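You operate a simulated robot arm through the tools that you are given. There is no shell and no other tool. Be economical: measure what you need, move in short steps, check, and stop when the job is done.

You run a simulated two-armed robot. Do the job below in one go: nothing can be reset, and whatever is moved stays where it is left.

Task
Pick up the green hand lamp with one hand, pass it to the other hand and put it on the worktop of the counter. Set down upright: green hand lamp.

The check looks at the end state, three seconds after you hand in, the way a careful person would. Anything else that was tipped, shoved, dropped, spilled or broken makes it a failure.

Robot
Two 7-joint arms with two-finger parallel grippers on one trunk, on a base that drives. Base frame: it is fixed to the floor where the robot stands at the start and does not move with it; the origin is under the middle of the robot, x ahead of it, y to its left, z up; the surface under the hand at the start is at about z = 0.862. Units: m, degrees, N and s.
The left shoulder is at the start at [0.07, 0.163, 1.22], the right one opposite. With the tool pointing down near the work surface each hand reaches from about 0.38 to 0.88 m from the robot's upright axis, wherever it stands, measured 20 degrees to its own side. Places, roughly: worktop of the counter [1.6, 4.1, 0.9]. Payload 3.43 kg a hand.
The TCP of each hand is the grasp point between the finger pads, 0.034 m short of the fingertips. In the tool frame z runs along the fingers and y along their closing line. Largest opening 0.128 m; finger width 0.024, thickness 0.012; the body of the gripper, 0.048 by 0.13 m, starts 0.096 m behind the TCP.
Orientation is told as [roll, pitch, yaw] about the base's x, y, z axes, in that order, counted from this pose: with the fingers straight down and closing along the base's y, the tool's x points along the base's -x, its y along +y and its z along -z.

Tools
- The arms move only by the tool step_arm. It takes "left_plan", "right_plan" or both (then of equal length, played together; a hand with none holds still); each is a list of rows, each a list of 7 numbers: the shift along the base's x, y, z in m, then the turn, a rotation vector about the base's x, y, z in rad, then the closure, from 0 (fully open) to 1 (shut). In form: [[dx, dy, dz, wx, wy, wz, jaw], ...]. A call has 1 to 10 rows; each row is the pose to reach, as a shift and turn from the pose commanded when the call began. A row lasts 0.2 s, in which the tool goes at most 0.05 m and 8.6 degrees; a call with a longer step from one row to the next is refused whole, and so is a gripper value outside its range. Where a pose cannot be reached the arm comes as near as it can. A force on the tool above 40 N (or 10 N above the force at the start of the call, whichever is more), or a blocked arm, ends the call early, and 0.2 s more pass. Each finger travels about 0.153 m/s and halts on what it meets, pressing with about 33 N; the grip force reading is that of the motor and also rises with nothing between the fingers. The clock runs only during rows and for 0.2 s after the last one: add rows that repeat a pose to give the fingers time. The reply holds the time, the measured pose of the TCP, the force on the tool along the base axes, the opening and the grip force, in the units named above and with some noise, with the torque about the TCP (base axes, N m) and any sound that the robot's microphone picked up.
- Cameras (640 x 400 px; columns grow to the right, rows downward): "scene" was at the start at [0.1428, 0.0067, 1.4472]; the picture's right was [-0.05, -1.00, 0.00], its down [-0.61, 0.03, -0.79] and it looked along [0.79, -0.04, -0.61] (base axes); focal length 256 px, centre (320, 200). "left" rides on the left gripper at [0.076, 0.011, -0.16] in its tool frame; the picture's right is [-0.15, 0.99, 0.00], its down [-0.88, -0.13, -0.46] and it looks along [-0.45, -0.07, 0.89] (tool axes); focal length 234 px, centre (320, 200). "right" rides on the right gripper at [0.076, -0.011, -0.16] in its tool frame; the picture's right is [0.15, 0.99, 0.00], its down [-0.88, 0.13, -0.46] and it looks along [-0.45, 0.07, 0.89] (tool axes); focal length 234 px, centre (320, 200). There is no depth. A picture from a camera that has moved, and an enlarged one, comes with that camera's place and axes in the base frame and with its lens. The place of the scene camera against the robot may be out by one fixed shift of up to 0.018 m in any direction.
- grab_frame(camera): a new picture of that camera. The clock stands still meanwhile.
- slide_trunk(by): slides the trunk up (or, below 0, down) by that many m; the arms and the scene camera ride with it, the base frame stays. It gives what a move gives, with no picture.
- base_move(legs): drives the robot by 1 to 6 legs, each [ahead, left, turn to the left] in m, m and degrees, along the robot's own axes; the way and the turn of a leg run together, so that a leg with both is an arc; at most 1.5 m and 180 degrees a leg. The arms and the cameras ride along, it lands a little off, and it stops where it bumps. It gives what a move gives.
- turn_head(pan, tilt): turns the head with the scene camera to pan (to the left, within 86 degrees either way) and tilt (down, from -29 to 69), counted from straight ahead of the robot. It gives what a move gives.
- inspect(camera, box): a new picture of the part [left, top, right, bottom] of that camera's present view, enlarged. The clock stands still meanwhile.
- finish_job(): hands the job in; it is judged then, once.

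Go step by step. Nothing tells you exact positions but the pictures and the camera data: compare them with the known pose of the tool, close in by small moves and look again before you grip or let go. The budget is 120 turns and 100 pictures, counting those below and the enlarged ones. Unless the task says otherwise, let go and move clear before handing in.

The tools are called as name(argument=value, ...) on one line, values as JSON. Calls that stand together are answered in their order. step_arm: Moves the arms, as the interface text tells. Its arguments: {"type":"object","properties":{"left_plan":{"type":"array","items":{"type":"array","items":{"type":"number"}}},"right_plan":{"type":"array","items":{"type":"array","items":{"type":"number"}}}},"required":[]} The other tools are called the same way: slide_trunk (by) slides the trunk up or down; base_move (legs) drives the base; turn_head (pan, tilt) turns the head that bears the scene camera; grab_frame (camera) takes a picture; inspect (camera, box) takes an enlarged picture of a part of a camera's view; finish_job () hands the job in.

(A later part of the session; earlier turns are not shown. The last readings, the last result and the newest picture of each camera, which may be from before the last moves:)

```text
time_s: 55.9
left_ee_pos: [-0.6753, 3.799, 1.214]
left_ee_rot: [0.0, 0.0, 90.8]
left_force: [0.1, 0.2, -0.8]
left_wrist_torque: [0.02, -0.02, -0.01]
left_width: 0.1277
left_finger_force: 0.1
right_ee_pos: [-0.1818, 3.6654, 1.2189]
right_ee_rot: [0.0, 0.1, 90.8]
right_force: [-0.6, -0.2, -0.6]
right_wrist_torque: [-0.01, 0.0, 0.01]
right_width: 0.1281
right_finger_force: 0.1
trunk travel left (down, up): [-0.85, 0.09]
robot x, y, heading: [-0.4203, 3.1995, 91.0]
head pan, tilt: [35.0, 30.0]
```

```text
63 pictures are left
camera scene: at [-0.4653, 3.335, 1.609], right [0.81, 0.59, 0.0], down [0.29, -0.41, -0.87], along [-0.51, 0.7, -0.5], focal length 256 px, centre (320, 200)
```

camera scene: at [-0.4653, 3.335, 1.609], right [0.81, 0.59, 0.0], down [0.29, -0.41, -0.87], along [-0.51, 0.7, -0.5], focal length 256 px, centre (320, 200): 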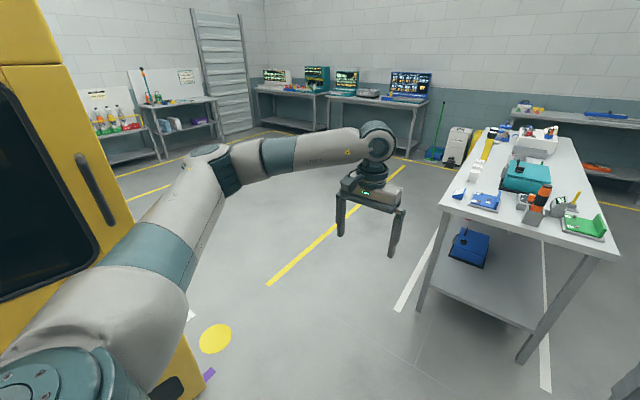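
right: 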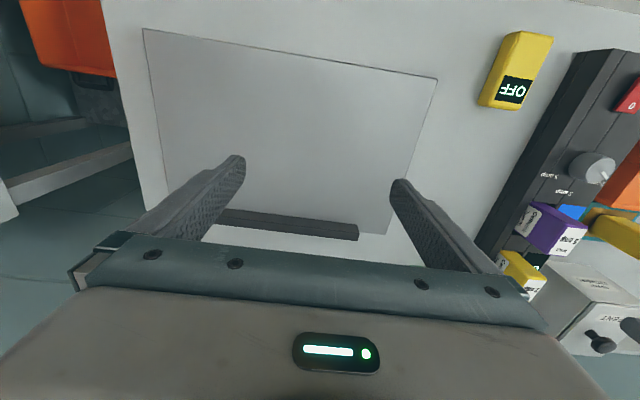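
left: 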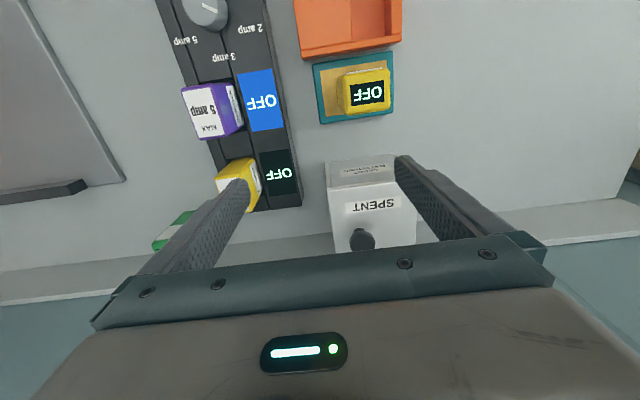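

The way west is clear north of the open van door. I'll drive toward the far bench.

base_move(legs=[[0.5, 0, 0], [0, 0, 67], [1.5, 0, 0], [1.3, 0, 0]])

turn_head(pan=15, tilt=20)

grab_frame(camera="scene")

```text
time_s: 74.6
left_ee_pos: [-3.5632, 4.8762, 1.2141]
left_ee_rot: [0.0, -0.1, 154.4]
left_force: [-0.1, 0.0, -0.2]
left_wrist_torque: [0.0, -0.02, -0.05]
left_width: 0.1282
left_finger_force: 0.2
right_ee_pos: [-3.2244, 5.2589, 1.2204]
right_ee_rot: [0.0, 0.1, 154.5]
right_force: [-0.3, 1.2, 0.3]
right_wrist_torque: [0.02, -0.01, -0.01]
right_width: 0.1281
right_finger_force: 0.1
trunk travel left (down, up): [-0.85, 0.09]
robot x, y, heading: [-2.9103, 4.8388, 154.3]
head pan, tilt: [35.0, 30.0]
```

```text
time_s: 75.5
left_ee_pos: [-3.5631, 4.8763, 1.2142]
left_ee_rot: [0.0, 0.0, 154.5]
left_force: [0.3, -0.1, -0.2]
left_wrist_torque: [0.04, 0.02, 0.04]
left_width: 0.1281
left_finger_force: 0.0
right_ee_pos: [-3.2256, 5.2591, 1.219]
right_ee_rot: [-0.1, 0.0, 154.5]
right_force: [-0.7, 0.9, 0.4]
right_wrist_torque: [0.02, -0.01, -0.01]
right_width: 0.1279
right_finger_force: 0.0
trunk travel left (down, up): [-0.85, 0.09]
robot x, y, heading: [-2.9097, 4.8443, 154.5]
head pan, tilt: [15.0, 20.0]
```

```text
62 pictures are left
camera scene: at [-3.0434, 4.8923, 1.625], right [0.18, 0.98, 0.0], down [0.34, -0.06, -0.94], along [-0.92, 0.17, -0.34], focal length 256 px, centre (320, 200)
```

scene: 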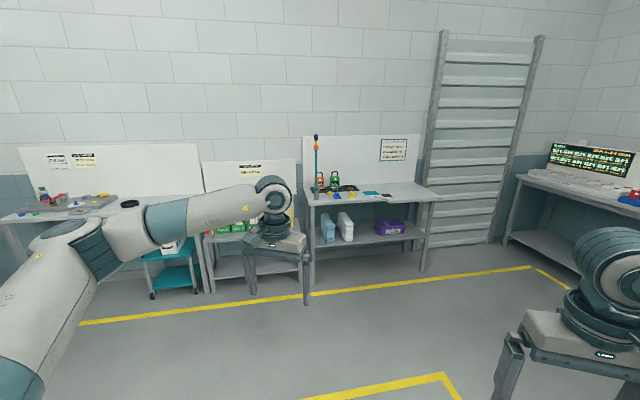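

inspect(camera="scene", box=[295, 130, 425, 215])

inspect(camera="scene", box=[0, 140, 220, 270])

```text
4.71 times, centred on (360, 172) of scene
camera zoom: at [-3.0434, 4.8923, 1.625], right [0.18, 0.98, 0.0], down [0.34, -0.06, -0.94], along [-0.92, 0.17, -0.34], focal length 1204 px, centre (132, 329)
```

zoom: 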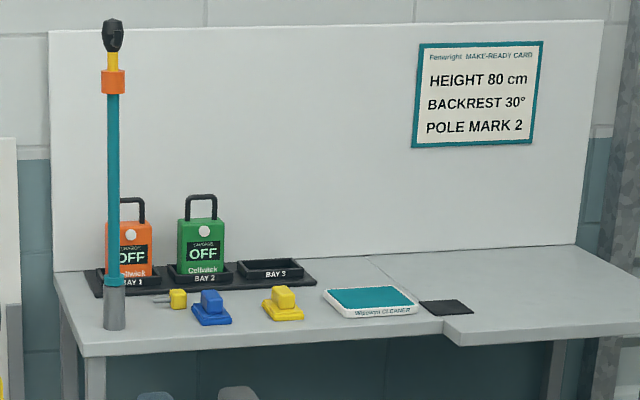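

```text
2.91 times, centred on (110, 205) of scene
camera zoom: at [-3.0434, 4.8923, 1.625], right [0.18, 0.98, 0.0], down [0.34, -0.06, -0.94], along [-0.92, 0.17, -0.34], focal length 744 px, centre (931, 186)
```

zoom: 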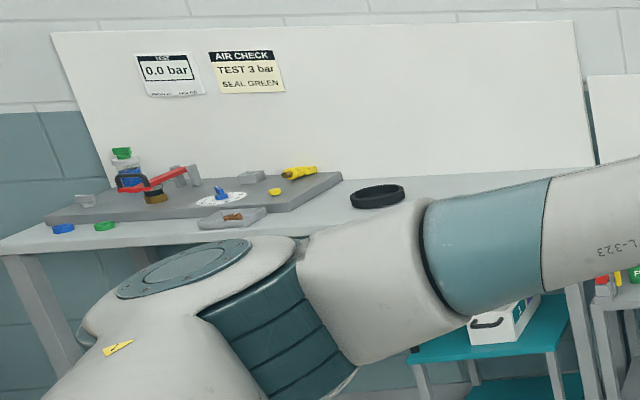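

I need to tell whether this is a lamp or a battery pack, so I'll zoom on the labels.

inspect(camera="scene", box=[326, 165, 346, 190])

```text
16.00 times, centred on (336, 178) of scene
camera zoom: at [-3.0434, 4.8923, 1.625], right [0.18, 0.98, 0.0], down [0.34, -0.06, -0.94], along [-0.92, 0.17, -0.34], focal length 4093 px, centre (64, 560)
```

zoom: 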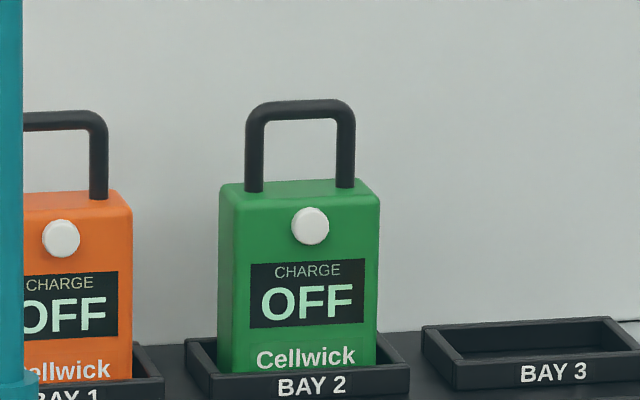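

It's a battery pack ("CHARGE OFF", with a button), not a lamp. I'll go back the same way and check the cart and back bench more closely on the way.

base_move(legs=[[-1.4, 0, 0], [-1.35, 0, 0], [0, 0, -64]])

turn_head(pan=-10, tilt=20)

grab_frame(camera="scene")

inspect(camera="scene", box=[290, 90, 490, 190])

inspect(camera="scene", box=[160, 100, 360, 260])

```text
time_s: 86.2
left_ee_pos: [-1.6052, 3.9302, 1.2091]
left_ee_rot: [0.2, 0.3, 153.0]
left_force: [0.5, 1.4, 0.1]
left_wrist_torque: [-0.1, 0.01, 0.03]
left_width: 0.1281
left_finger_force: 0.0
right_ee_pos: [-1.2629, 4.3023, 1.2177]
right_ee_rot: [-0.2, 0.3, 153.5]
right_force: [-0.2, 0.5, -0.3]
right_wrist_torque: [0.03, -0.05, -0.02]
right_width: 0.1279
right_finger_force: 0.1
trunk travel left (down, up): [-0.85, 0.09]
robot x, y, heading: [-0.9521, 3.8821, 153.4]
head pan, tilt: [15.0, 20.0]
stopped in leg 2: the robot was blocked; the commanded pose is now the measured one
```

```text
time_s: 87.1
left_ee_pos: [-1.5964, 3.9314, 1.2133]
left_ee_rot: [0.3, -0.1, 153.1]
left_force: [0.1, 0.6, 1.3]
left_wrist_torque: [-0.02, 0.02, 0.01]
left_width: 0.1282
left_finger_force: 0.2
right_ee_pos: [-1.2557, 4.3026, 1.2188]
right_ee_rot: [0.1, 0.0, 153.6]
right_force: [-0.1, 0.9, 0.2]
right_wrist_torque: [0.01, 0.01, -0.05]
right_width: 0.1278
right_finger_force: 0.0
trunk travel left (down, up): [-0.85, 0.09]
robot x, y, heading: [-0.948, 3.8799, 153.5]
head pan, tilt: [-10.0, 20.0]
```

```text
58 pictures are left
camera scene: at [-1.0629, 3.972, 1.625], right [0.59, 0.8, 0.0], down [0.27, -0.2, -0.94], along [-0.76, 0.56, -0.34], focal length 256 px, centre (320, 200)
```

scene: 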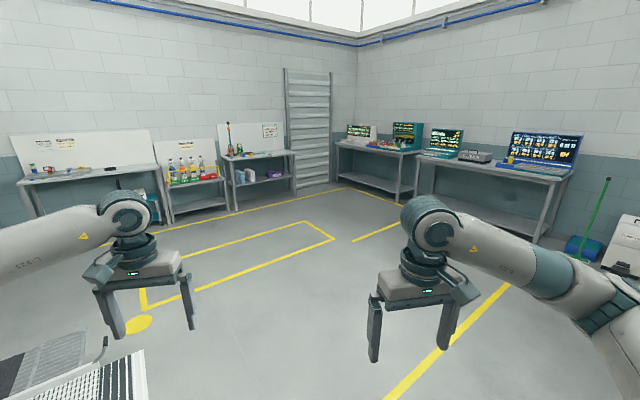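

```text
3.20 times, centred on (390, 140) of scene
camera zoom: at [-1.0629, 3.972, 1.625], right [0.59, 0.8, 0.0], down [0.27, -0.2, -0.94], along [-0.76, 0.56, -0.34], focal length 819 px, centre (96, 392)
```

zoom: 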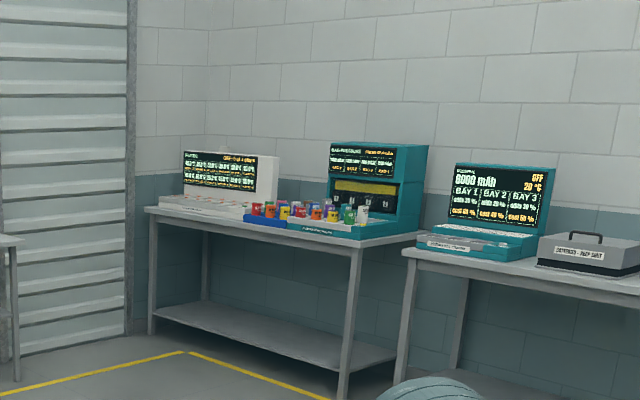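

```text
2.50 times, centred on (260, 180) of scene
camera zoom: at [-1.0629, 3.972, 1.625], right [0.59, 0.8, 0.0], down [0.27, -0.2, -0.94], along [-0.76, 0.56, -0.34], focal length 640 px, centre (470, 250)
```

zoom: 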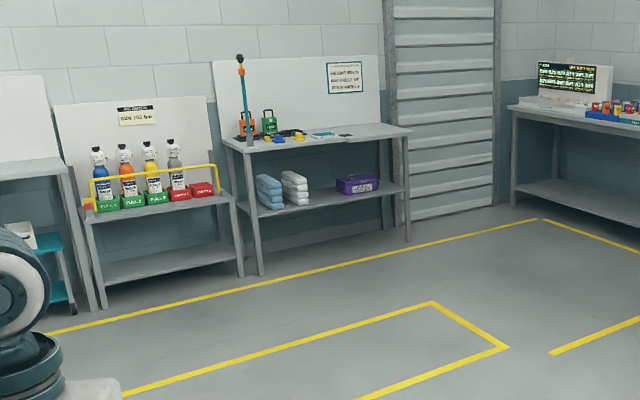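

The base bumped into something while reversing, probably the left elbow against the van door. I'll look there.

turn_head(pan=80, tilt=35)

grab_frame(camera="scene")

turn_head(pan=-86, tilt=35)

grab_frame(camera="scene")

```text
time_s: 88.7
left_ee_pos: [-1.598, 3.9317, 1.2135]
left_ee_rot: [0.1, 0.2, 153.0]
left_force: [0.4, -0.3, 0.3]
left_wrist_torque: [0.0, 0.02, -0.02]
left_width: 0.1281
left_finger_force: 0.1
right_ee_pos: [-1.2563, 4.3042, 1.2184]
right_ee_rot: [0.1, 0.0, 153.6]
right_force: [-0.1, -0.9, -0.2]
right_wrist_torque: [0.01, 0.01, 0.02]
right_width: 0.1281
right_finger_force: 0.0
trunk travel left (down, up): [-0.85, 0.09]
robot x, y, heading: [-0.9524, 3.8814, 153.6]
head pan, tilt: [80.0, 35.0]
```

```text
55 pictures are left
camera scene: at [-1.0411, 3.846, 1.6013], right [-0.8, 0.6, 0.0], down [0.34, 0.46, -0.82], along [-0.49, -0.66, -0.57], focal length 256 px, centre (320, 200)
```

scene: 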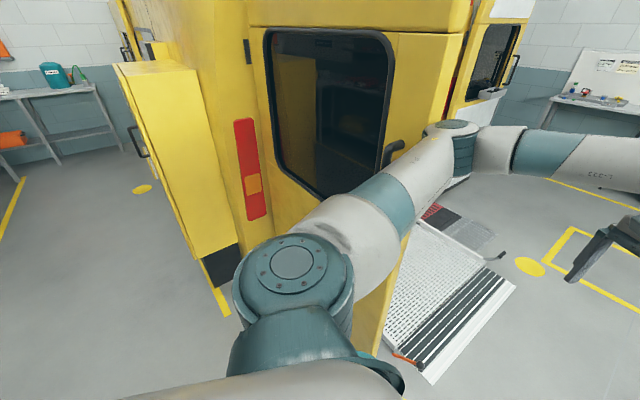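

```text
time_s: 91.2
left_ee_pos: [-1.5982, 3.9309, 1.2126]
left_ee_rot: [0.2, 0.1, 153.1]
left_force: [-1.0, 0.1, 0.4]
left_wrist_torque: [0.0, 0.0, 0.02]
left_width: 0.128
left_finger_force: 0.0
right_ee_pos: [-1.2556, 4.3035, 1.2194]
right_ee_rot: [0.0, 0.0, 153.6]
right_force: [0.3, -0.1, -0.1]
right_wrist_torque: [0.01, 0.0, 0.02]
right_width: 0.1278
right_finger_force: 0.1
trunk travel left (down, up): [-0.85, 0.09]
robot x, y, heading: [-0.9493, 3.8815, 153.6]
head pan, tilt: [-85.9, 35.0]
```

```text
54 pictures are left
camera scene: at [-0.9551, 3.9982, 1.6011], right [0.92, -0.38, 0.0], down [-0.22, -0.53, -0.82], along [0.31, 0.76, -0.57], focal length 256 px, centre (320, 200)
```

scene: 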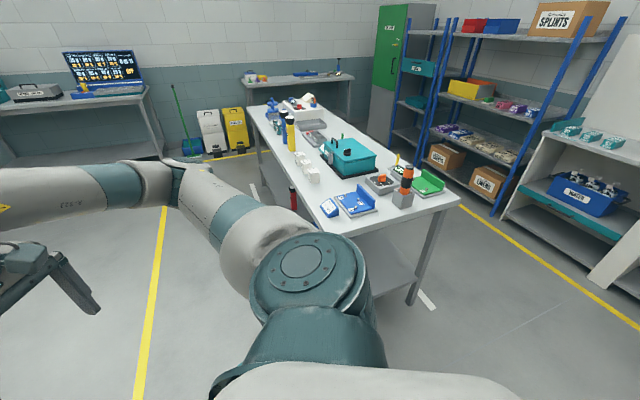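

The left elbow sits against the open door; it doesn't seem displaced. I'll zoom on the tall items on the cart, since one of those could be a green torch.

inspect(camera="scene", box=[250, 85, 360, 165])

base_move(legs=[[0.25, 0.0, 0], [0, -0.08, 0]])

```text
5.00 times, centred on (305, 125) of scene
camera zoom: at [-0.9551, 3.9982, 1.6011], right [0.92, -0.38, 0.0], down [-0.22, -0.53, -0.82], along [0.31, 0.76, -0.57], focal length 1279 px, centre (395, 575)
```

zoom: 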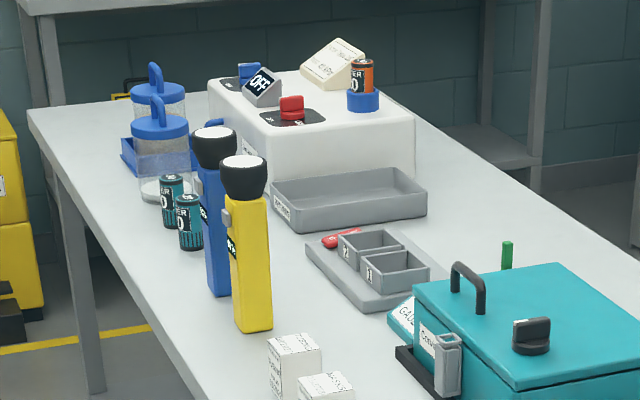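

```text
time_s: 93.7
left_ee_pos: [-1.7903, 4.1085, 1.212]
left_ee_rot: [-0.1, 0.0, 153.2]
left_force: [-0.2, -0.5, -0.2]
left_wrist_torque: [0.09, -0.03, 0.02]
left_width: 0.1283
left_finger_force: 0.1
right_ee_pos: [-1.4487, 4.4794, 1.2201]
right_ee_rot: [-0.3, 0.1, 153.7]
right_force: [0.2, -0.1, 0.3]
right_wrist_torque: [0.04, -0.02, 0.03]
right_width: 0.128
right_finger_force: 0.0
trunk travel left (down, up): [-0.85, 0.09]
robot x, y, heading: [-1.142, 4.0635, 153.2]
head pan, tilt: [-85.9, 35.0]
```

There they are: torch-type hand lamps (blue and yellow) with black heads on the cart. A green one is probably near; a green bit shows behind the teal case. I'll move east for another angle.

base_move(legs=[[0, 0, -63], [0, -0.75, 0]])

turn_head(pan=-10, tilt=25)

inspect(camera="scene", box=[160, 60, 480, 260])

```text
time_s: 100.6
left_ee_pos: [-0.6324, 4.6685, 1.2126]
left_ee_rot: [0.1, 0.2, 89.9]
left_force: [-0.8, -0.3, 0.3]
left_wrist_torque: [-0.02, -0.01, -0.02]
left_width: 0.1281
left_finger_force: 0.0
right_ee_pos: [-0.1454, 4.5314, 1.2201]
right_ee_rot: [0.0, 0.0, 90.4]
right_force: [0.2, 0.5, -0.1]
right_wrist_torque: [0.0, 0.01, -0.05]
right_width: 0.1279
right_finger_force: 0.1
trunk travel left (down, up): [-0.85, 0.09]
robot x, y, heading: [-0.3878, 4.0633, 90.5]
head pan, tilt: [-85.9, 35.0]
```

```text
time_s: 102.1
left_ee_pos: [-0.6319, 4.6684, 1.2125]
left_ee_rot: [0.1, 0.1, 89.9]
left_force: [-0.3, -0.3, 1.7]
left_wrist_torque: [-0.01, -0.01, 0.02]
left_width: 0.1281
left_finger_force: 0.0
right_ee_pos: [-0.1445, 4.5319, 1.2187]
right_ee_rot: [0.0, 0.1, 90.4]
right_force: [0.5, 0.4, -0.1]
right_wrist_torque: [-0.01, 0.0, -0.01]
right_width: 0.1277
right_finger_force: 0.1
trunk travel left (down, up): [-0.85, 0.09]
robot x, y, heading: [-0.382, 4.0676, 90.3]
head pan, tilt: [-10.0, 25.0]
```

```text
2.00 times, centred on (320, 160) of scene
camera zoom: at [-0.3604, 4.2204, 1.6169], right [0.99, -0.17, 0.0], down [-0.07, -0.42, -0.91], along [0.15, 0.89, -0.42], focal length 512 px, centre (320, 280)
```

zoom: 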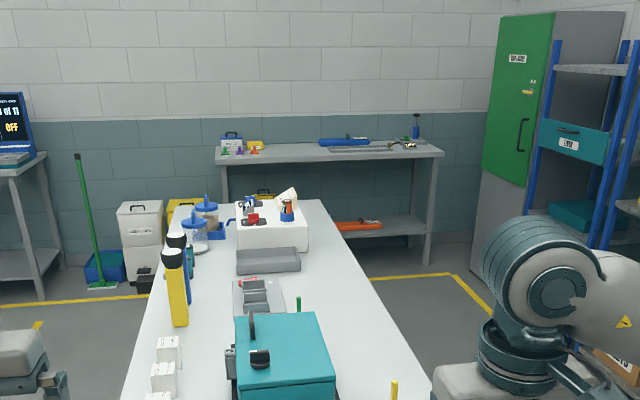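

The green bit is only a peg. I'll zoom on the lamps, the back bench and the rack.

inspect(camera="scene", box=[232, 165, 262, 230])

inspect(camera="scene", box=[260, 105, 390, 180])

turn_head(pan=-55, tilt=25)

grab_frame(camera="scene")

```text
6.15 times, centred on (247, 198) of scene
camera zoom: at [-0.3604, 4.2204, 1.6169], right [0.99, -0.17, 0.0], down [-0.07, -0.42, -0.91], along [0.15, 0.89, -0.42], focal length 1574 px, centre (769, 215)
```

zoom: 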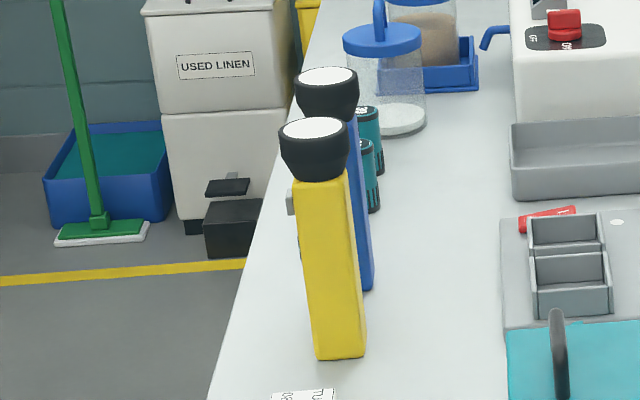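

```text
4.92 times, centred on (325, 142) of scene
camera zoom: at [-0.3604, 4.2204, 1.6169], right [0.99, -0.17, 0.0], down [-0.07, -0.42, -0.91], along [0.15, 0.89, -0.42], focal length 1259 px, centre (295, 483)
```

zoom: 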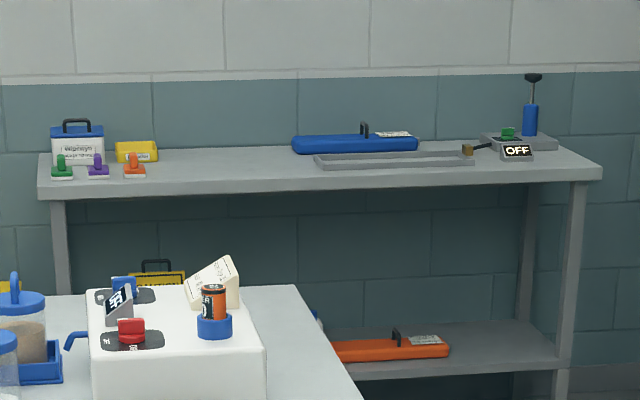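

```text
time_s: 103.2
left_ee_pos: [-0.6304, 4.6673, 1.2132]
left_ee_rot: [0.0, 0.1, 89.9]
left_force: [0.1, -0.5, -0.1]
left_wrist_torque: [-0.02, 0.0, -0.02]
left_width: 0.1281
left_finger_force: 0.1
right_ee_pos: [-0.145, 4.5321, 1.2181]
right_ee_rot: [-0.1, -0.1, 90.4]
right_force: [0.8, -0.1, -0.5]
right_wrist_torque: [0.0, 0.03, -0.02]
right_width: 0.1281
right_finger_force: 0.1
trunk travel left (down, up): [-0.85, 0.09]
robot x, y, heading: [-0.3842, 4.0691, 90.4]
head pan, tilt: [-55.0, 25.0]
```

```text
49 pictures are left
camera scene: at [-0.3009, 4.1829, 1.617], right [0.58, -0.82, 0.0], down [-0.34, -0.24, -0.91], along [0.74, 0.52, -0.42], focal length 256 px, centre (320, 200)
```

scene: 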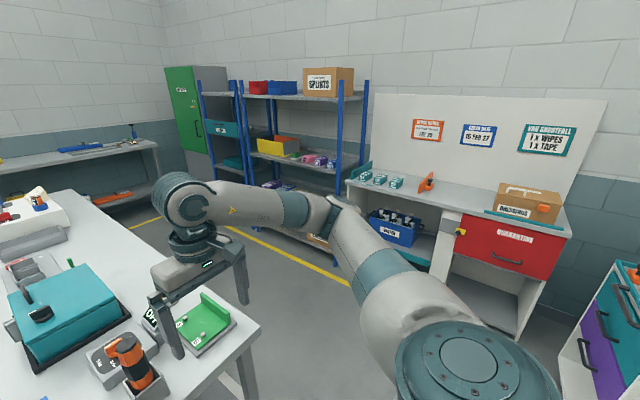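

No green lamp on the cart top. I'll back off and look low at the cart's lower shelf and at the counter's lower part.

base_move(legs=[[-0.9, -0.03, 0]])

slide_trunk(by=-0.45)

turn_head(pan=-5, tilt=12)

grab_frame(camera="scene")

```text
time_s: 107.9
left_ee_pos: [-0.5958, 3.7729, 1.212]
left_ee_rot: [0.1, 0.1, 89.5]
left_force: [0.5, 1.0, 0.4]
left_wrist_torque: [-0.01, 0.01, 0.03]
left_width: 0.1277
left_finger_force: 0.1
right_ee_pos: [-0.1108, 3.6329, 1.2195]
right_ee_rot: [0.1, -0.1, 90.0]
right_force: [-0.4, -0.2, 0.8]
right_wrist_torque: [-0.03, 0.01, 0.01]
right_width: 0.1278
right_finger_force: 0.0
trunk travel left (down, up): [-0.85, 0.09]
robot x, y, heading: [-0.3477, 3.17, 89.5]
head pan, tilt: [-55.0, 25.0]
```

```text
refused: -0.45 is not a number from -0.4 to 0.4
```

```text
time_s: 109.1
left_ee_pos: [-0.5954, 3.7726, 1.2122]
left_ee_rot: [0.0, 0.1, 89.4]
left_force: [-0.7, -0.2, 0.0]
left_wrist_torque: [-0.04, 0.0, 0.02]
left_width: 0.1281
left_finger_force: 0.0
right_ee_pos: [-0.1101, 3.6328, 1.2198]
right_ee_rot: [-0.1, -0.1, 90.0]
right_force: [0.4, -0.4, 0.8]
right_wrist_torque: [0.02, -0.01, 0.02]
right_width: 0.1277
right_finger_force: 0.0
trunk travel left (down, up): [-0.85, 0.09]
robot x, y, heading: [-0.3524, 3.1672, 89.8]
head pan, tilt: [-5.0, 12.0]
```

```text
48 pictures are left
camera scene: at [-0.3366, 3.3256, 1.638], right [1.0, -0.09, 0.0], down [-0.02, -0.21, -0.98], along [0.09, 0.97, -0.21], focal length 256 px, centre (320, 200)
```

scene: 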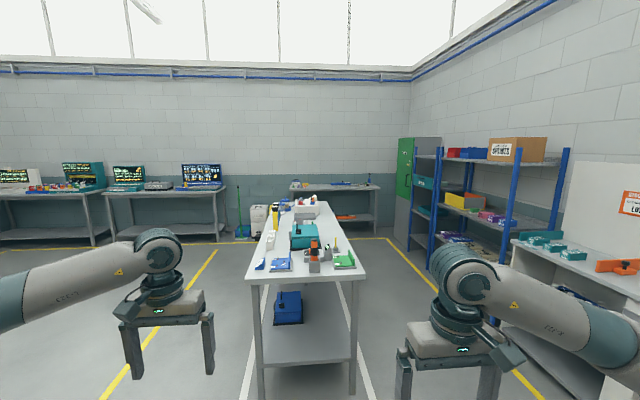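

slide_trunk(by=-0.4)

inspect(camera="scene", box=[200, 150, 440, 300])

turn_head(pan=-60, tilt=10)

grab_frame(camera="scene")

```text
time_s: 112.9
left_ee_pos: [-0.5961, 3.773, 0.8125]
left_ee_rot: [0.1, 0.0, 89.3]
left_force: [0.1, -0.4, 0.0]
left_wrist_torque: [0.0, 0.01, 0.0]
left_width: 0.1279
left_finger_force: 0.0
right_ee_pos: [-0.1112, 3.6314, 0.8191]
right_ee_rot: [0.0, 0.1, 90.0]
right_force: [0.7, 0.3, 0.2]
right_wrist_torque: [0.01, 0.0, -0.01]
right_width: 0.128
right_finger_force: 0.1
trunk travel left (down, up): [-0.45, 0.49]
robot x, y, heading: [-0.3524, 3.1732, 90.0]
head pan, tilt: [-5.0, 12.0]
```

```text
2.67 times, centred on (320, 225) of scene
camera zoom: at [-0.3367, 3.3252, 1.2381], right [1.0, -0.09, 0.0], down [-0.02, -0.21, -0.98], along [0.09, 0.97, -0.21], focal length 682 px, centre (320, 133)
```

zoom: 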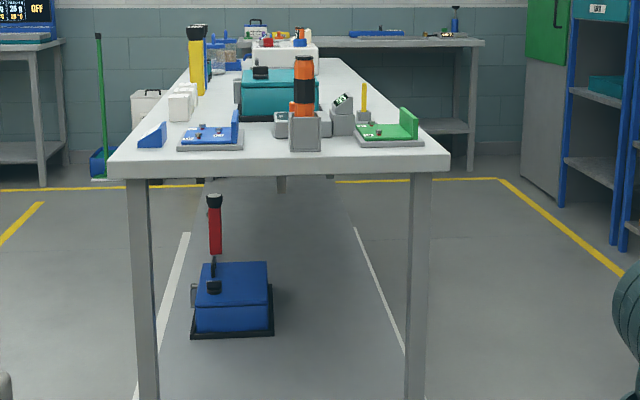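

```text
time_s: 114.2
left_ee_pos: [-0.5952, 3.7735, 0.8121]
left_ee_rot: [0.1, 0.1, 89.5]
left_force: [1.0, 0.5, -1.1]
left_wrist_torque: [-0.02, 0.01, 0.01]
left_width: 0.1277
left_finger_force: 0.0
right_ee_pos: [-0.1103, 3.6319, 0.8191]
right_ee_rot: [0.0, 0.1, 90.1]
right_force: [-0.3, -0.5, -0.2]
right_wrist_torque: [0.0, -0.01, 0.04]
right_width: 0.128
right_finger_force: 0.0
trunk travel left (down, up): [-0.45, 0.49]
robot x, y, heading: [-0.3507, 3.1725, 90.0]
head pan, tilt: [-60.0, 10.0]
```

```text
46 pictures are left
camera scene: at [-0.2644, 3.2788, 1.2413], right [0.5, -0.87, 0.0], down [-0.15, -0.09, -0.98], along [0.85, 0.49, -0.17], focal length 256 px, centre (320, 200)
```

scene: 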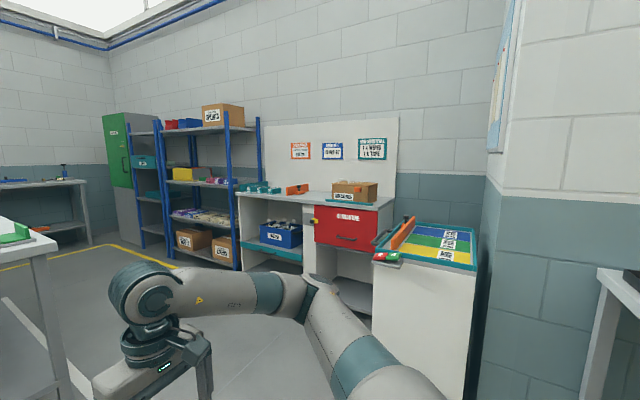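

There's a red lamp of the same type on the cart's lower shelf, so a green one must be somewhere else. I'll raise the trunk and return south to search the parts I haven't seen yet (behind the start and the lower shelves).

slide_trunk(by=0.4)

base_move(legs=[[-1.4, 0, 0], [-1.2, 0, 0]])

turn_head(pan=-65, tilt=35)

grab_frame(camera="scene")

turn_head(pan=86, tilt=25)

grab_frame(camera="scene")

```text
time_s: 118.0
left_ee_pos: [-0.5952, 3.7738, 1.2127]
left_ee_rot: [0.1, 0.1, 89.5]
left_force: [-0.1, 0.5, 0.3]
left_wrist_torque: [-0.03, -0.04, 0.01]
left_width: 0.1281
left_finger_force: 0.2
right_ee_pos: [-0.1101, 3.6324, 1.219]
right_ee_rot: [0.0, -0.1, 89.9]
right_force: [0.4, 0.4, -0.6]
right_wrist_torque: [0.01, 0.04, -0.02]
right_width: 0.1282
right_finger_force: 0.2
trunk travel left (down, up): [-0.85, 0.09]
robot x, y, heading: [-0.3491, 3.1737, 89.8]
head pan, tilt: [-60.0, 10.0]
```

```text
time_s: 130.5
left_ee_pos: [-0.5895, 1.2108, 1.2119]
left_ee_rot: [0.1, 0.1, 91.1]
left_force: [-1.0, -0.1, -0.3]
left_wrist_torque: [-0.03, 0.0, 0.0]
left_width: 0.1281
left_finger_force: 0.0
right_ee_pos: [-0.0984, 1.0837, 1.2198]
right_ee_rot: [0.1, 0.0, 91.4]
right_force: [0.3, -0.5, 0.3]
right_wrist_torque: [0.02, -0.01, -0.01]
right_width: 0.128
right_finger_force: 0.0
trunk travel left (down, up): [-0.85, 0.09]
robot x, y, heading: [-0.3279, 0.618, 91.5]
head pan, tilt: [-60.0, 10.0]
```

```text
time_s: 131.4
left_ee_pos: [-0.588, 1.2104, 1.2126]
left_ee_rot: [0.1, -0.1, 91.1]
left_force: [0.6, -0.5, 0.1]
left_wrist_torque: [-0.04, 0.02, 0.0]
left_width: 0.128
left_finger_force: 0.1
right_ee_pos: [-0.0988, 1.0836, 1.2194]
right_ee_rot: [0.0, 0.0, 91.5]
right_force: [0.2, 0.6, 0.7]
right_wrist_torque: [0.0, 0.0, -0.01]
right_width: 0.1282
right_finger_force: 0.0
trunk travel left (down, up): [-0.85, 0.09]
robot x, y, heading: [-0.3274, 0.6085, 91.5]
head pan, tilt: [-65.0, 35.0]
```

```text
45 pictures are left
camera scene: at [-0.2438, 0.7156, 1.6013], right [0.45, -0.9, 0.0], down [-0.51, -0.26, -0.82], along [0.73, 0.36, -0.57], focal length 256 px, centre (320, 200)
```

scene: 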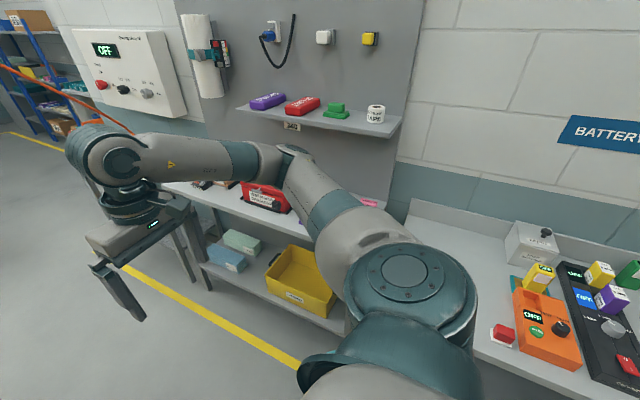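

```text
time_s: 133.7
left_ee_pos: [-0.5876, 1.2102, 1.2127]
left_ee_rot: [0.1, 0.1, 91.1]
left_force: [-0.1, -0.8, 0.4]
left_wrist_torque: [-0.02, 0.04, -0.02]
left_width: 0.1279
left_finger_force: 0.1
right_ee_pos: [-0.099, 1.0829, 1.2196]
right_ee_rot: [0.0, 0.0, 91.4]
right_force: [-0.5, 0.2, 0.1]
right_wrist_torque: [-0.01, -0.01, 0.02]
right_width: 0.1281
right_finger_force: 0.0
trunk travel left (down, up): [-0.85, 0.09]
robot x, y, heading: [-0.3271, 0.6168, 91.6]
head pan, tilt: [85.9, 25.0]
```

```text
44 pictures are left
camera scene: at [-0.4147, 0.6808, 1.617], right [0.05, 1.0, 0.0], down [0.42, -0.02, -0.91], along [-0.91, 0.04, -0.42], focal length 256 px, centre (320, 200)
```

scene: 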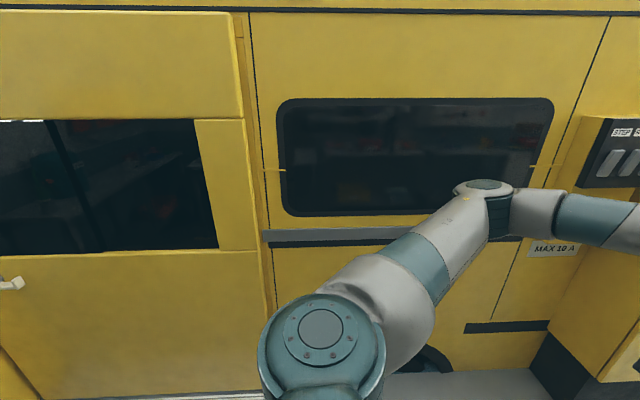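

Nothing green and lamp-like on these shelves. I'll turn to look south-west, which I have not seen.

base_move(legs=[[-0.3, 0, 0], [0, 0, -130]])

turn_head(pan=-75, tilt=25)

grab_frame(camera="scene")

turn_head(pan=-20, tilt=25)

grab_frame(camera="scene")

```text
time_s: 141.1
left_ee_pos: [0.3092, 0.1507, 1.2133]
left_ee_rot: [0.0, 0.1, -37.3]
left_force: [0.1, -0.3, 0.5]
left_wrist_torque: [0.01, 0.02, 0.02]
left_width: 0.1281
left_finger_force: 0.0
right_ee_pos: [-0.0943, -0.1549, 1.2193]
right_ee_rot: [0.0, 0.0, -36.8]
right_force: [-0.5, -1.1, -0.5]
right_wrist_torque: [0.03, -0.03, 0.0]
right_width: 0.1278
right_finger_force: 0.1
trunk travel left (down, up): [-0.85, 0.09]
robot x, y, heading: [-0.3234, 0.3164, -36.7]
head pan, tilt: [85.9, 25.0]
```

```text
time_s: 143.6
left_ee_pos: [0.3095, 0.1499, 1.2119]
left_ee_rot: [0.1, -0.1, -37.2]
left_force: [0.2, 0.0, -0.3]
left_wrist_torque: [0.04, 0.01, 0.0]
left_width: 0.128
left_finger_force: 0.0
right_ee_pos: [-0.0939, -0.1545, 1.2191]
right_ee_rot: [-0.1, 0.0, -36.8]
right_force: [0.4, 0.3, -0.6]
right_wrist_torque: [0.01, 0.0, -0.01]
right_width: 0.128
right_finger_force: 0.1
trunk travel left (down, up): [-0.85, 0.09]
robot x, y, heading: [-0.3202, 0.3144, -36.8]
head pan, tilt: [-75.0, 25.0]
```

```text
43 pictures are left
camera scene: at [-0.3079, 0.2102, 1.617], right [-0.93, 0.37, 0.0], down [0.16, 0.39, -0.91], along [-0.34, -0.84, -0.42], focal length 256 px, centre (320, 200)
```

scene: 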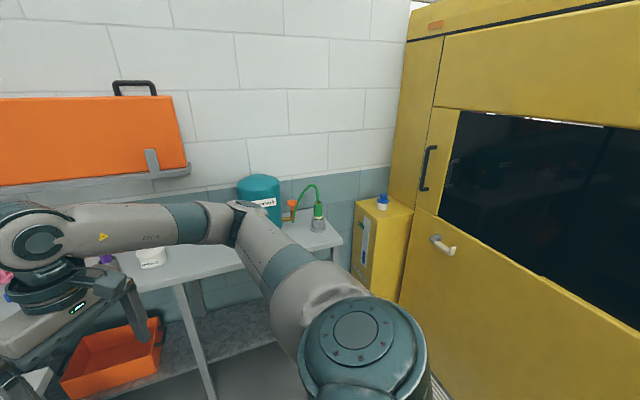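

```text
time_s: 144.8
left_ee_pos: [0.3102, 0.1506, 1.2122]
left_ee_rot: [0.2, -0.1, -37.2]
left_force: [0.7, 0.7, -0.4]
left_wrist_torque: [0.02, -0.02, 0.0]
left_width: 0.128
left_finger_force: 0.0
right_ee_pos: [-0.0948, -0.1548, 1.2197]
right_ee_rot: [0.0, 0.0, -36.8]
right_force: [0.1, 1.4, 0.1]
right_wrist_torque: [0.0, 0.03, -0.02]
right_width: 0.1283
right_finger_force: 0.1
trunk travel left (down, up): [-0.85, 0.09]
robot x, y, heading: [-0.3217, 0.3158, -37.0]
head pan, tilt: [-20.0, 25.0]
```

```text
42 pictures are left
camera scene: at [-0.2233, 0.2186, 1.6169], right [-0.84, -0.55, 0.0], down [-0.23, 0.35, -0.91], along [0.49, -0.76, -0.42], focal length 256 px, centre (320, 200)
```

scene: 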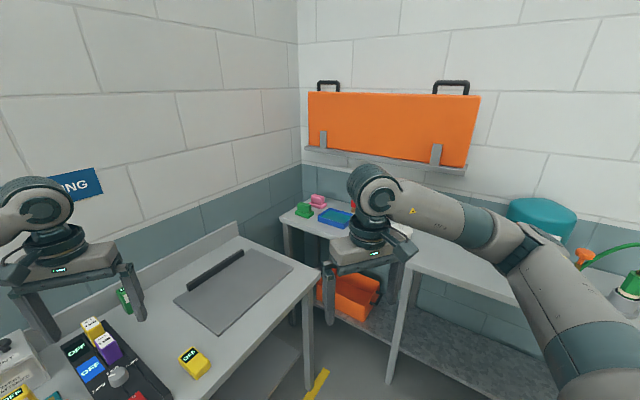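

No lamp there. I'll go back to the first bench and look closely at the green "OFF" unit with its white panel.

base_move(legs=[[0, 0, 37], [0.2, -0.3, 0]])

turn_head(pan=0, tilt=35)

grab_frame(camera="scene")

```text
time_s: 148.9
left_ee_pos: [0.4777, 0.2683, 1.2136]
left_ee_rot: [0.1, 0.1, 0.1]
left_force: [0.5, -0.9, 0.1]
left_wrist_torque: [0.03, 0.04, -0.01]
left_width: 0.128
left_finger_force: 0.1
right_ee_pos: [0.3401, -0.2194, 1.2201]
right_ee_rot: [0.0, -0.1, 0.3]
right_force: [-0.7, 0.0, -0.3]
right_wrist_torque: [-0.03, -0.03, 0.01]
right_width: 0.128
right_finger_force: 0.1
trunk travel left (down, up): [-0.85, 0.09]
robot x, y, heading: [-0.1221, 0.0158, 0.4]
head pan, tilt: [-20.0, 25.0]
```

```text
time_s: 149.7
left_ee_pos: [0.4801, 0.2659, 1.2132]
left_ee_rot: [0.1, 0.2, 0.0]
left_force: [-0.2, 0.0, 0.7]
left_wrist_torque: [0.02, 0.0, -0.03]
left_width: 0.1282
left_finger_force: 0.0
right_ee_pos: [0.3419, -0.2202, 1.2202]
right_ee_rot: [0.1, 0.0, 0.5]
right_force: [0.0, 0.0, -0.1]
right_wrist_torque: [-0.01, -0.04, -0.01]
right_width: 0.128
right_finger_force: 0.1
trunk travel left (down, up): [-0.85, 0.09]
robot x, y, heading: [-0.1222, 0.0149, 0.1]
head pan, tilt: [0.0, 35.0]
```

```text
41 pictures are left
camera scene: at [0.0232, 0.0286, 1.6012], right [0.0, -1.0, 0.0], down [-0.57, 0.0, -0.82], along [0.82, 0.0, -0.57], focal length 256 px, centre (320, 200)
```

scene: 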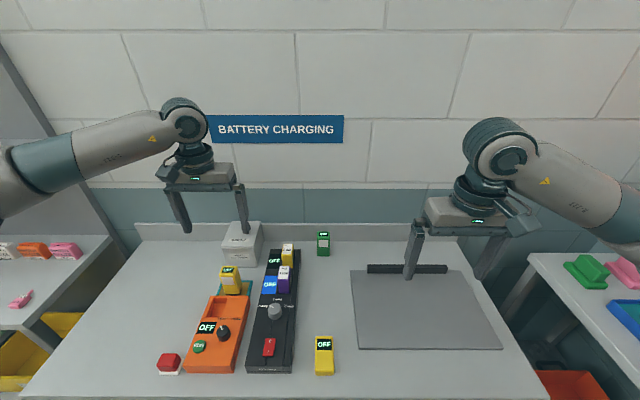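

inspect(camera="scene", box=[305, 225, 345, 260])

inspect(camera="scene", box=[150, 220, 350, 380])

```text
11.43 times, centred on (325, 242) of scene
camera zoom: at [0.0232, 0.0286, 1.6012], right [0.0, -1.0, 0.0], down [-0.57, 0.0, -0.82], along [0.82, 0.0, -0.57], focal length 2924 px, centre (263, -286)
```

zoom: 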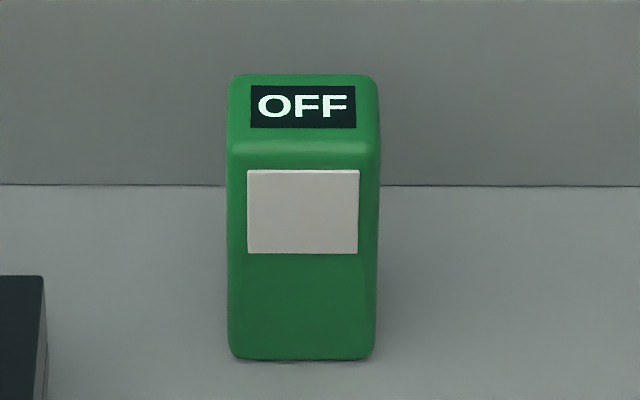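

```text
2.50 times, centred on (250, 300) of scene
camera zoom: at [0.0232, 0.0286, 1.6012], right [0.0, -1.0, 0.0], down [-0.57, 0.0, -0.82], along [0.82, 0.0, -0.57], focal length 640 px, centre (495, -50)
```

zoom: 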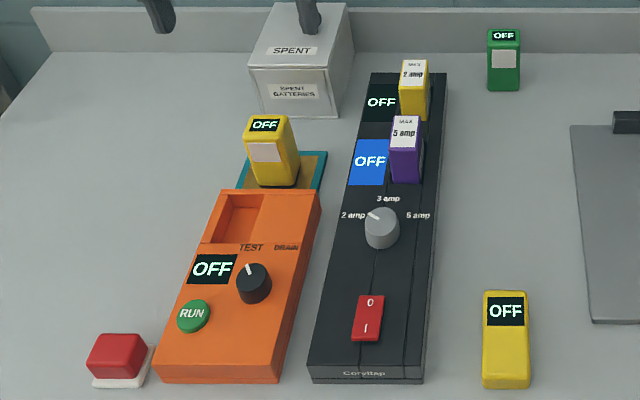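

These are batteries, not lamps. I'll drive back north and inspect the rack and counter closely for a green torch-type lamp.

base_move(legs=[[-0.25, 0, 0], [0, 0, 90], [1.5, 0, 0], [1.5, 0, 0], [0.6, 0, 0]])

turn_head(pan=-60, tilt=15)

grab_frame(camera="scene")

inspect(camera="scene", box=[120, 90, 300, 260])

```text
time_s: 172.3
left_ee_pos: [-0.6541, 4.2, 1.214]
left_ee_rot: [0.1, -0.1, 90.2]
left_force: [-0.4, -1.0, -0.6]
left_wrist_torque: [0.02, 0.0, 0.02]
left_width: 0.128
left_finger_force: 0.1
right_ee_pos: [-0.1672, 4.0652, 1.219]
right_ee_rot: [0.1, 0.0, 90.6]
right_force: [-0.3, -0.5, 0.6]
right_wrist_torque: [0.02, -0.01, 0.0]
right_width: 0.1281
right_finger_force: 0.1
trunk travel left (down, up): [-0.85, 0.09]
robot x, y, heading: [-0.4, 3.6022, 90.6]
head pan, tilt: [0.0, 35.0]
```

```text
time_s: 173.6
left_ee_pos: [-0.6544, 4.201, 1.2128]
left_ee_rot: [0.1, 0.1, 90.3]
left_force: [0.0, 0.8, 0.3]
left_wrist_torque: [0.03, 0.0, 0.02]
left_width: 0.1281
left_finger_force: 0.0
right_ee_pos: [-0.1667, 4.0658, 1.2201]
right_ee_rot: [0.0, -0.1, 90.6]
right_force: [-0.1, -0.2, -0.2]
right_wrist_torque: [0.02, -0.01, 0.01]
right_width: 0.1281
right_finger_force: 0.0
trunk travel left (down, up): [-0.85, 0.09]
robot x, y, heading: [-0.4003, 3.6008, 90.2]
head pan, tilt: [-60.0, 15.0]
```

```text
38 pictures are left
camera scene: at [-0.3169, 3.711, 1.6331], right [0.51, -0.86, 0.0], down [-0.22, -0.13, -0.97], along [0.83, 0.49, -0.26], focal length 256 px, centre (320, 200)
```

scene: 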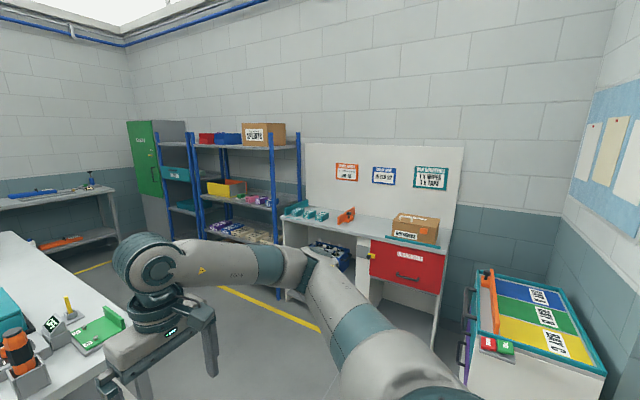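

```text
2.35 times, centred on (210, 175) of scene
camera zoom: at [-0.3169, 3.711, 1.6331], right [0.51, -0.86, 0.0], down [-0.22, -0.13, -0.97], along [0.83, 0.49, -0.26], focal length 602 px, centre (579, 259)
```

zoom: 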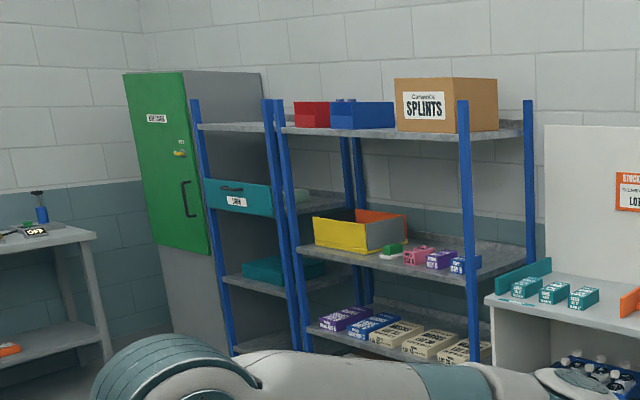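

No lamp on the rack. I'll check the west side of the room beyond the van.

base_move(legs=[[0.25, 0, 0], [0, 0, 64], [1.5, 0, 0], [0.5, 0, 0]])

turn_head(pan=75, tilt=20)

grab_frame(camera="scene")

```text
time_s: 187.7
left_ee_pos: [-2.846, 4.7214, 1.2129]
left_ee_rot: [0.1, 0.0, 155.0]
left_force: [-0.1, 0.6, 0.6]
left_wrist_torque: [0.0, -0.01, 0.04]
left_width: 0.128
left_finger_force: 0.0
right_ee_pos: [-2.5161, 5.1051, 1.2203]
right_ee_rot: [0.0, -0.1, 155.5]
right_force: [0.4, 0.0, -0.1]
right_wrist_torque: [0.02, 0.01, -0.02]
right_width: 0.1282
right_finger_force: 0.0
trunk travel left (down, up): [-0.85, 0.09]
robot x, y, heading: [-2.1964, 4.6943, 155.2]
head pan, tilt: [-60.0, 15.0]
```

```text
time_s: 189.9
left_ee_pos: [-2.8465, 4.7217, 1.2132]
left_ee_rot: [0.1, -0.1, 155.1]
left_force: [-0.2, 0.4, 0.3]
left_wrist_torque: [0.01, 0.0, 0.05]
left_width: 0.128
left_finger_force: 0.1
right_ee_pos: [-2.5167, 5.1043, 1.2195]
right_ee_rot: [0.0, -0.1, 155.5]
right_force: [0.0, 0.1, 0.0]
right_wrist_torque: [0.0, 0.0, 0.01]
right_width: 0.1282
right_finger_force: 0.0
trunk travel left (down, up): [-0.85, 0.09]
robot x, y, heading: [-2.1985, 4.6917, 155.6]
head pan, tilt: [75.0, 20.0]
```

```text
36 pictures are left
camera scene: at [-2.2959, 4.6547, 1.6251], right [-0.77, 0.64, 0.0], down [0.22, 0.26, -0.94], along [-0.6, -0.72, -0.34], focal length 256 px, centre (320, 200)
```

scene: 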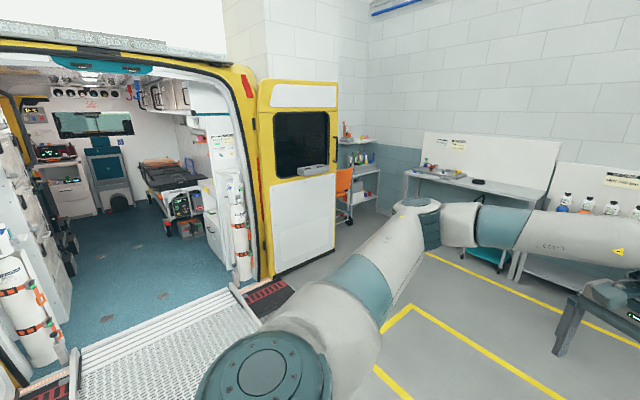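

The ambulance interior and another table in the south-west corner are visible. I'll zoom on both.

inspect(camera="scene", box=[330, 110, 490, 210])

inspect(camera="scene", box=[0, 60, 240, 260])

inspect(camera="scene", box=[0, 90, 100, 180])

```text
4.00 times, centred on (410, 160) of scene
camera zoom: at [-2.2959, 4.6547, 1.6251], right [-0.77, 0.64, 0.0], down [0.22, 0.26, -0.94], along [-0.6, -0.72, -0.34], focal length 1023 px, centre (-40, 360)
```

zoom: 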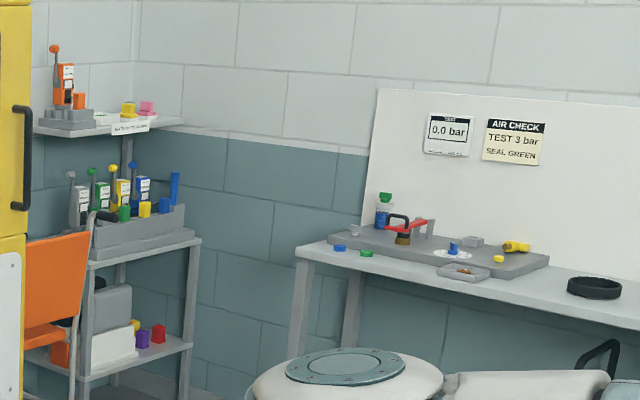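

```text
2.00 times, centred on (120, 160) of scene
camera zoom: at [-2.2959, 4.6547, 1.6251], right [-0.77, 0.64, 0.0], down [0.22, 0.26, -0.94], along [-0.6, -0.72, -0.34], focal length 512 px, centre (720, 280)
```

zoom: 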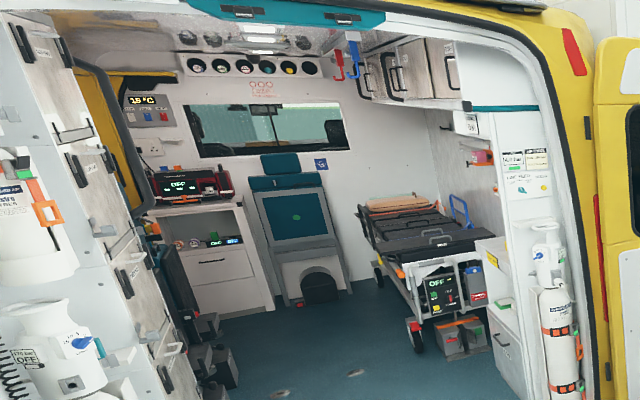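

```text
4.44 times, centred on (50, 135) of scene
camera zoom: at [-2.2959, 4.6547, 1.6251], right [-0.77, 0.64, 0.0], down [0.22, 0.26, -0.94], along [-0.6, -0.72, -0.34], focal length 1137 px, centre (1520, 489)
```

zoom: 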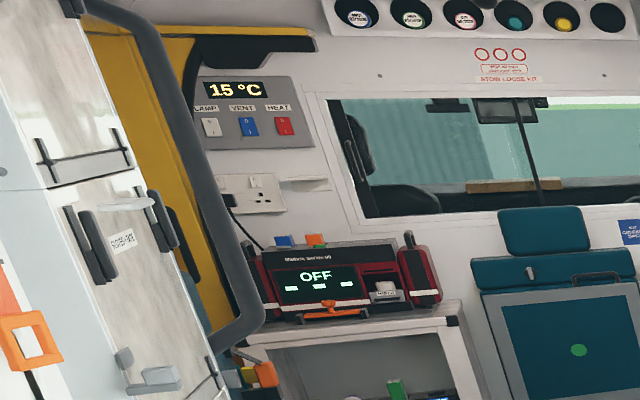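

The corner holds radios, not lamps. I'll look at the torch cart from its west side, including its lower shelf.

base_move(legs=[[0.3, 0, 0], [0, 0, -100]])

slide_trunk(by=-0.3)

turn_head(pan=-35, tilt=12)

grab_frame(camera="scene")

```text
time_s: 196.2
left_ee_pos: [-2.3257, 5.4533, 1.2127]
left_ee_rot: [0.1, 0.0, 54.8]
left_force: [0.0, 0.7, -0.7]
left_wrist_torque: [-0.01, -0.03, -0.01]
left_width: 0.1279
left_finger_force: 0.2
right_ee_pos: [-2.0059, 5.0604, 1.2191]
right_ee_rot: [0.0, -0.2, 55.2]
right_force: [-0.5, -0.6, -0.6]
right_wrist_torque: [0.0, -0.04, -0.01]
right_width: 0.1282
right_finger_force: 0.2
trunk travel left (down, up): [-0.85, 0.09]
robot x, y, heading: [-2.4677, 4.8189, 55.0]
head pan, tilt: [75.0, 20.0]
```

```text
time_s: 199.2
left_ee_pos: [-2.3272, 5.453, 0.9133]
left_ee_rot: [0.1, 0.0, 54.8]
left_force: [-0.2, 1.0, 0.7]
left_wrist_torque: [0.0, 0.03, 0.02]
left_width: 0.1279
left_finger_force: 0.0
right_ee_pos: [-2.0063, 5.0594, 0.9192]
right_ee_rot: [0.0, 0.0, 55.3]
right_force: [-0.1, -0.5, -0.6]
right_wrist_torque: [-0.01, 0.02, -0.01]
right_width: 0.128
right_finger_force: 0.0
trunk travel left (down, up): [-0.55, 0.39]
robot x, y, heading: [-2.4689, 4.8198, 55.2]
head pan, tilt: [75.0, 20.0]
```

```text
time_s: 201.1
left_ee_pos: [-2.326, 5.4527, 0.9129]
left_ee_rot: [0.1, 0.0, 54.7]
left_force: [-1.1, -0.7, 0.0]
left_wrist_torque: [0.03, 0.0, 0.0]
left_width: 0.1283
left_finger_force: 0.0
right_ee_pos: [-2.0073, 5.0602, 0.9194]
right_ee_rot: [0.1, -0.1, 55.3]
right_force: [0.5, 0.2, 0.1]
right_wrist_torque: [-0.02, 0.0, 0.0]
right_width: 0.1279
right_finger_force: 0.1
trunk travel left (down, up): [-0.55, 0.39]
robot x, y, heading: [-2.4691, 4.8172, 55.1]
head pan, tilt: [-35.0, 12.0]
```

```text
32 pictures are left
camera scene: at [-2.3451, 4.9028, 1.3381], right [0.34, -0.94, 0.0], down [-0.2, -0.07, -0.98], along [0.92, 0.34, -0.21], focal length 256 px, centre (320, 200)
```

scene: 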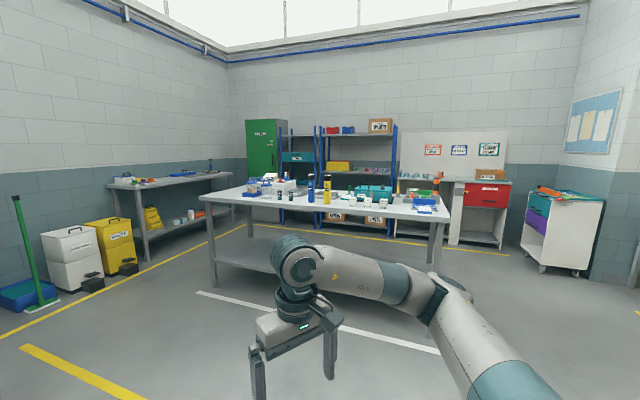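

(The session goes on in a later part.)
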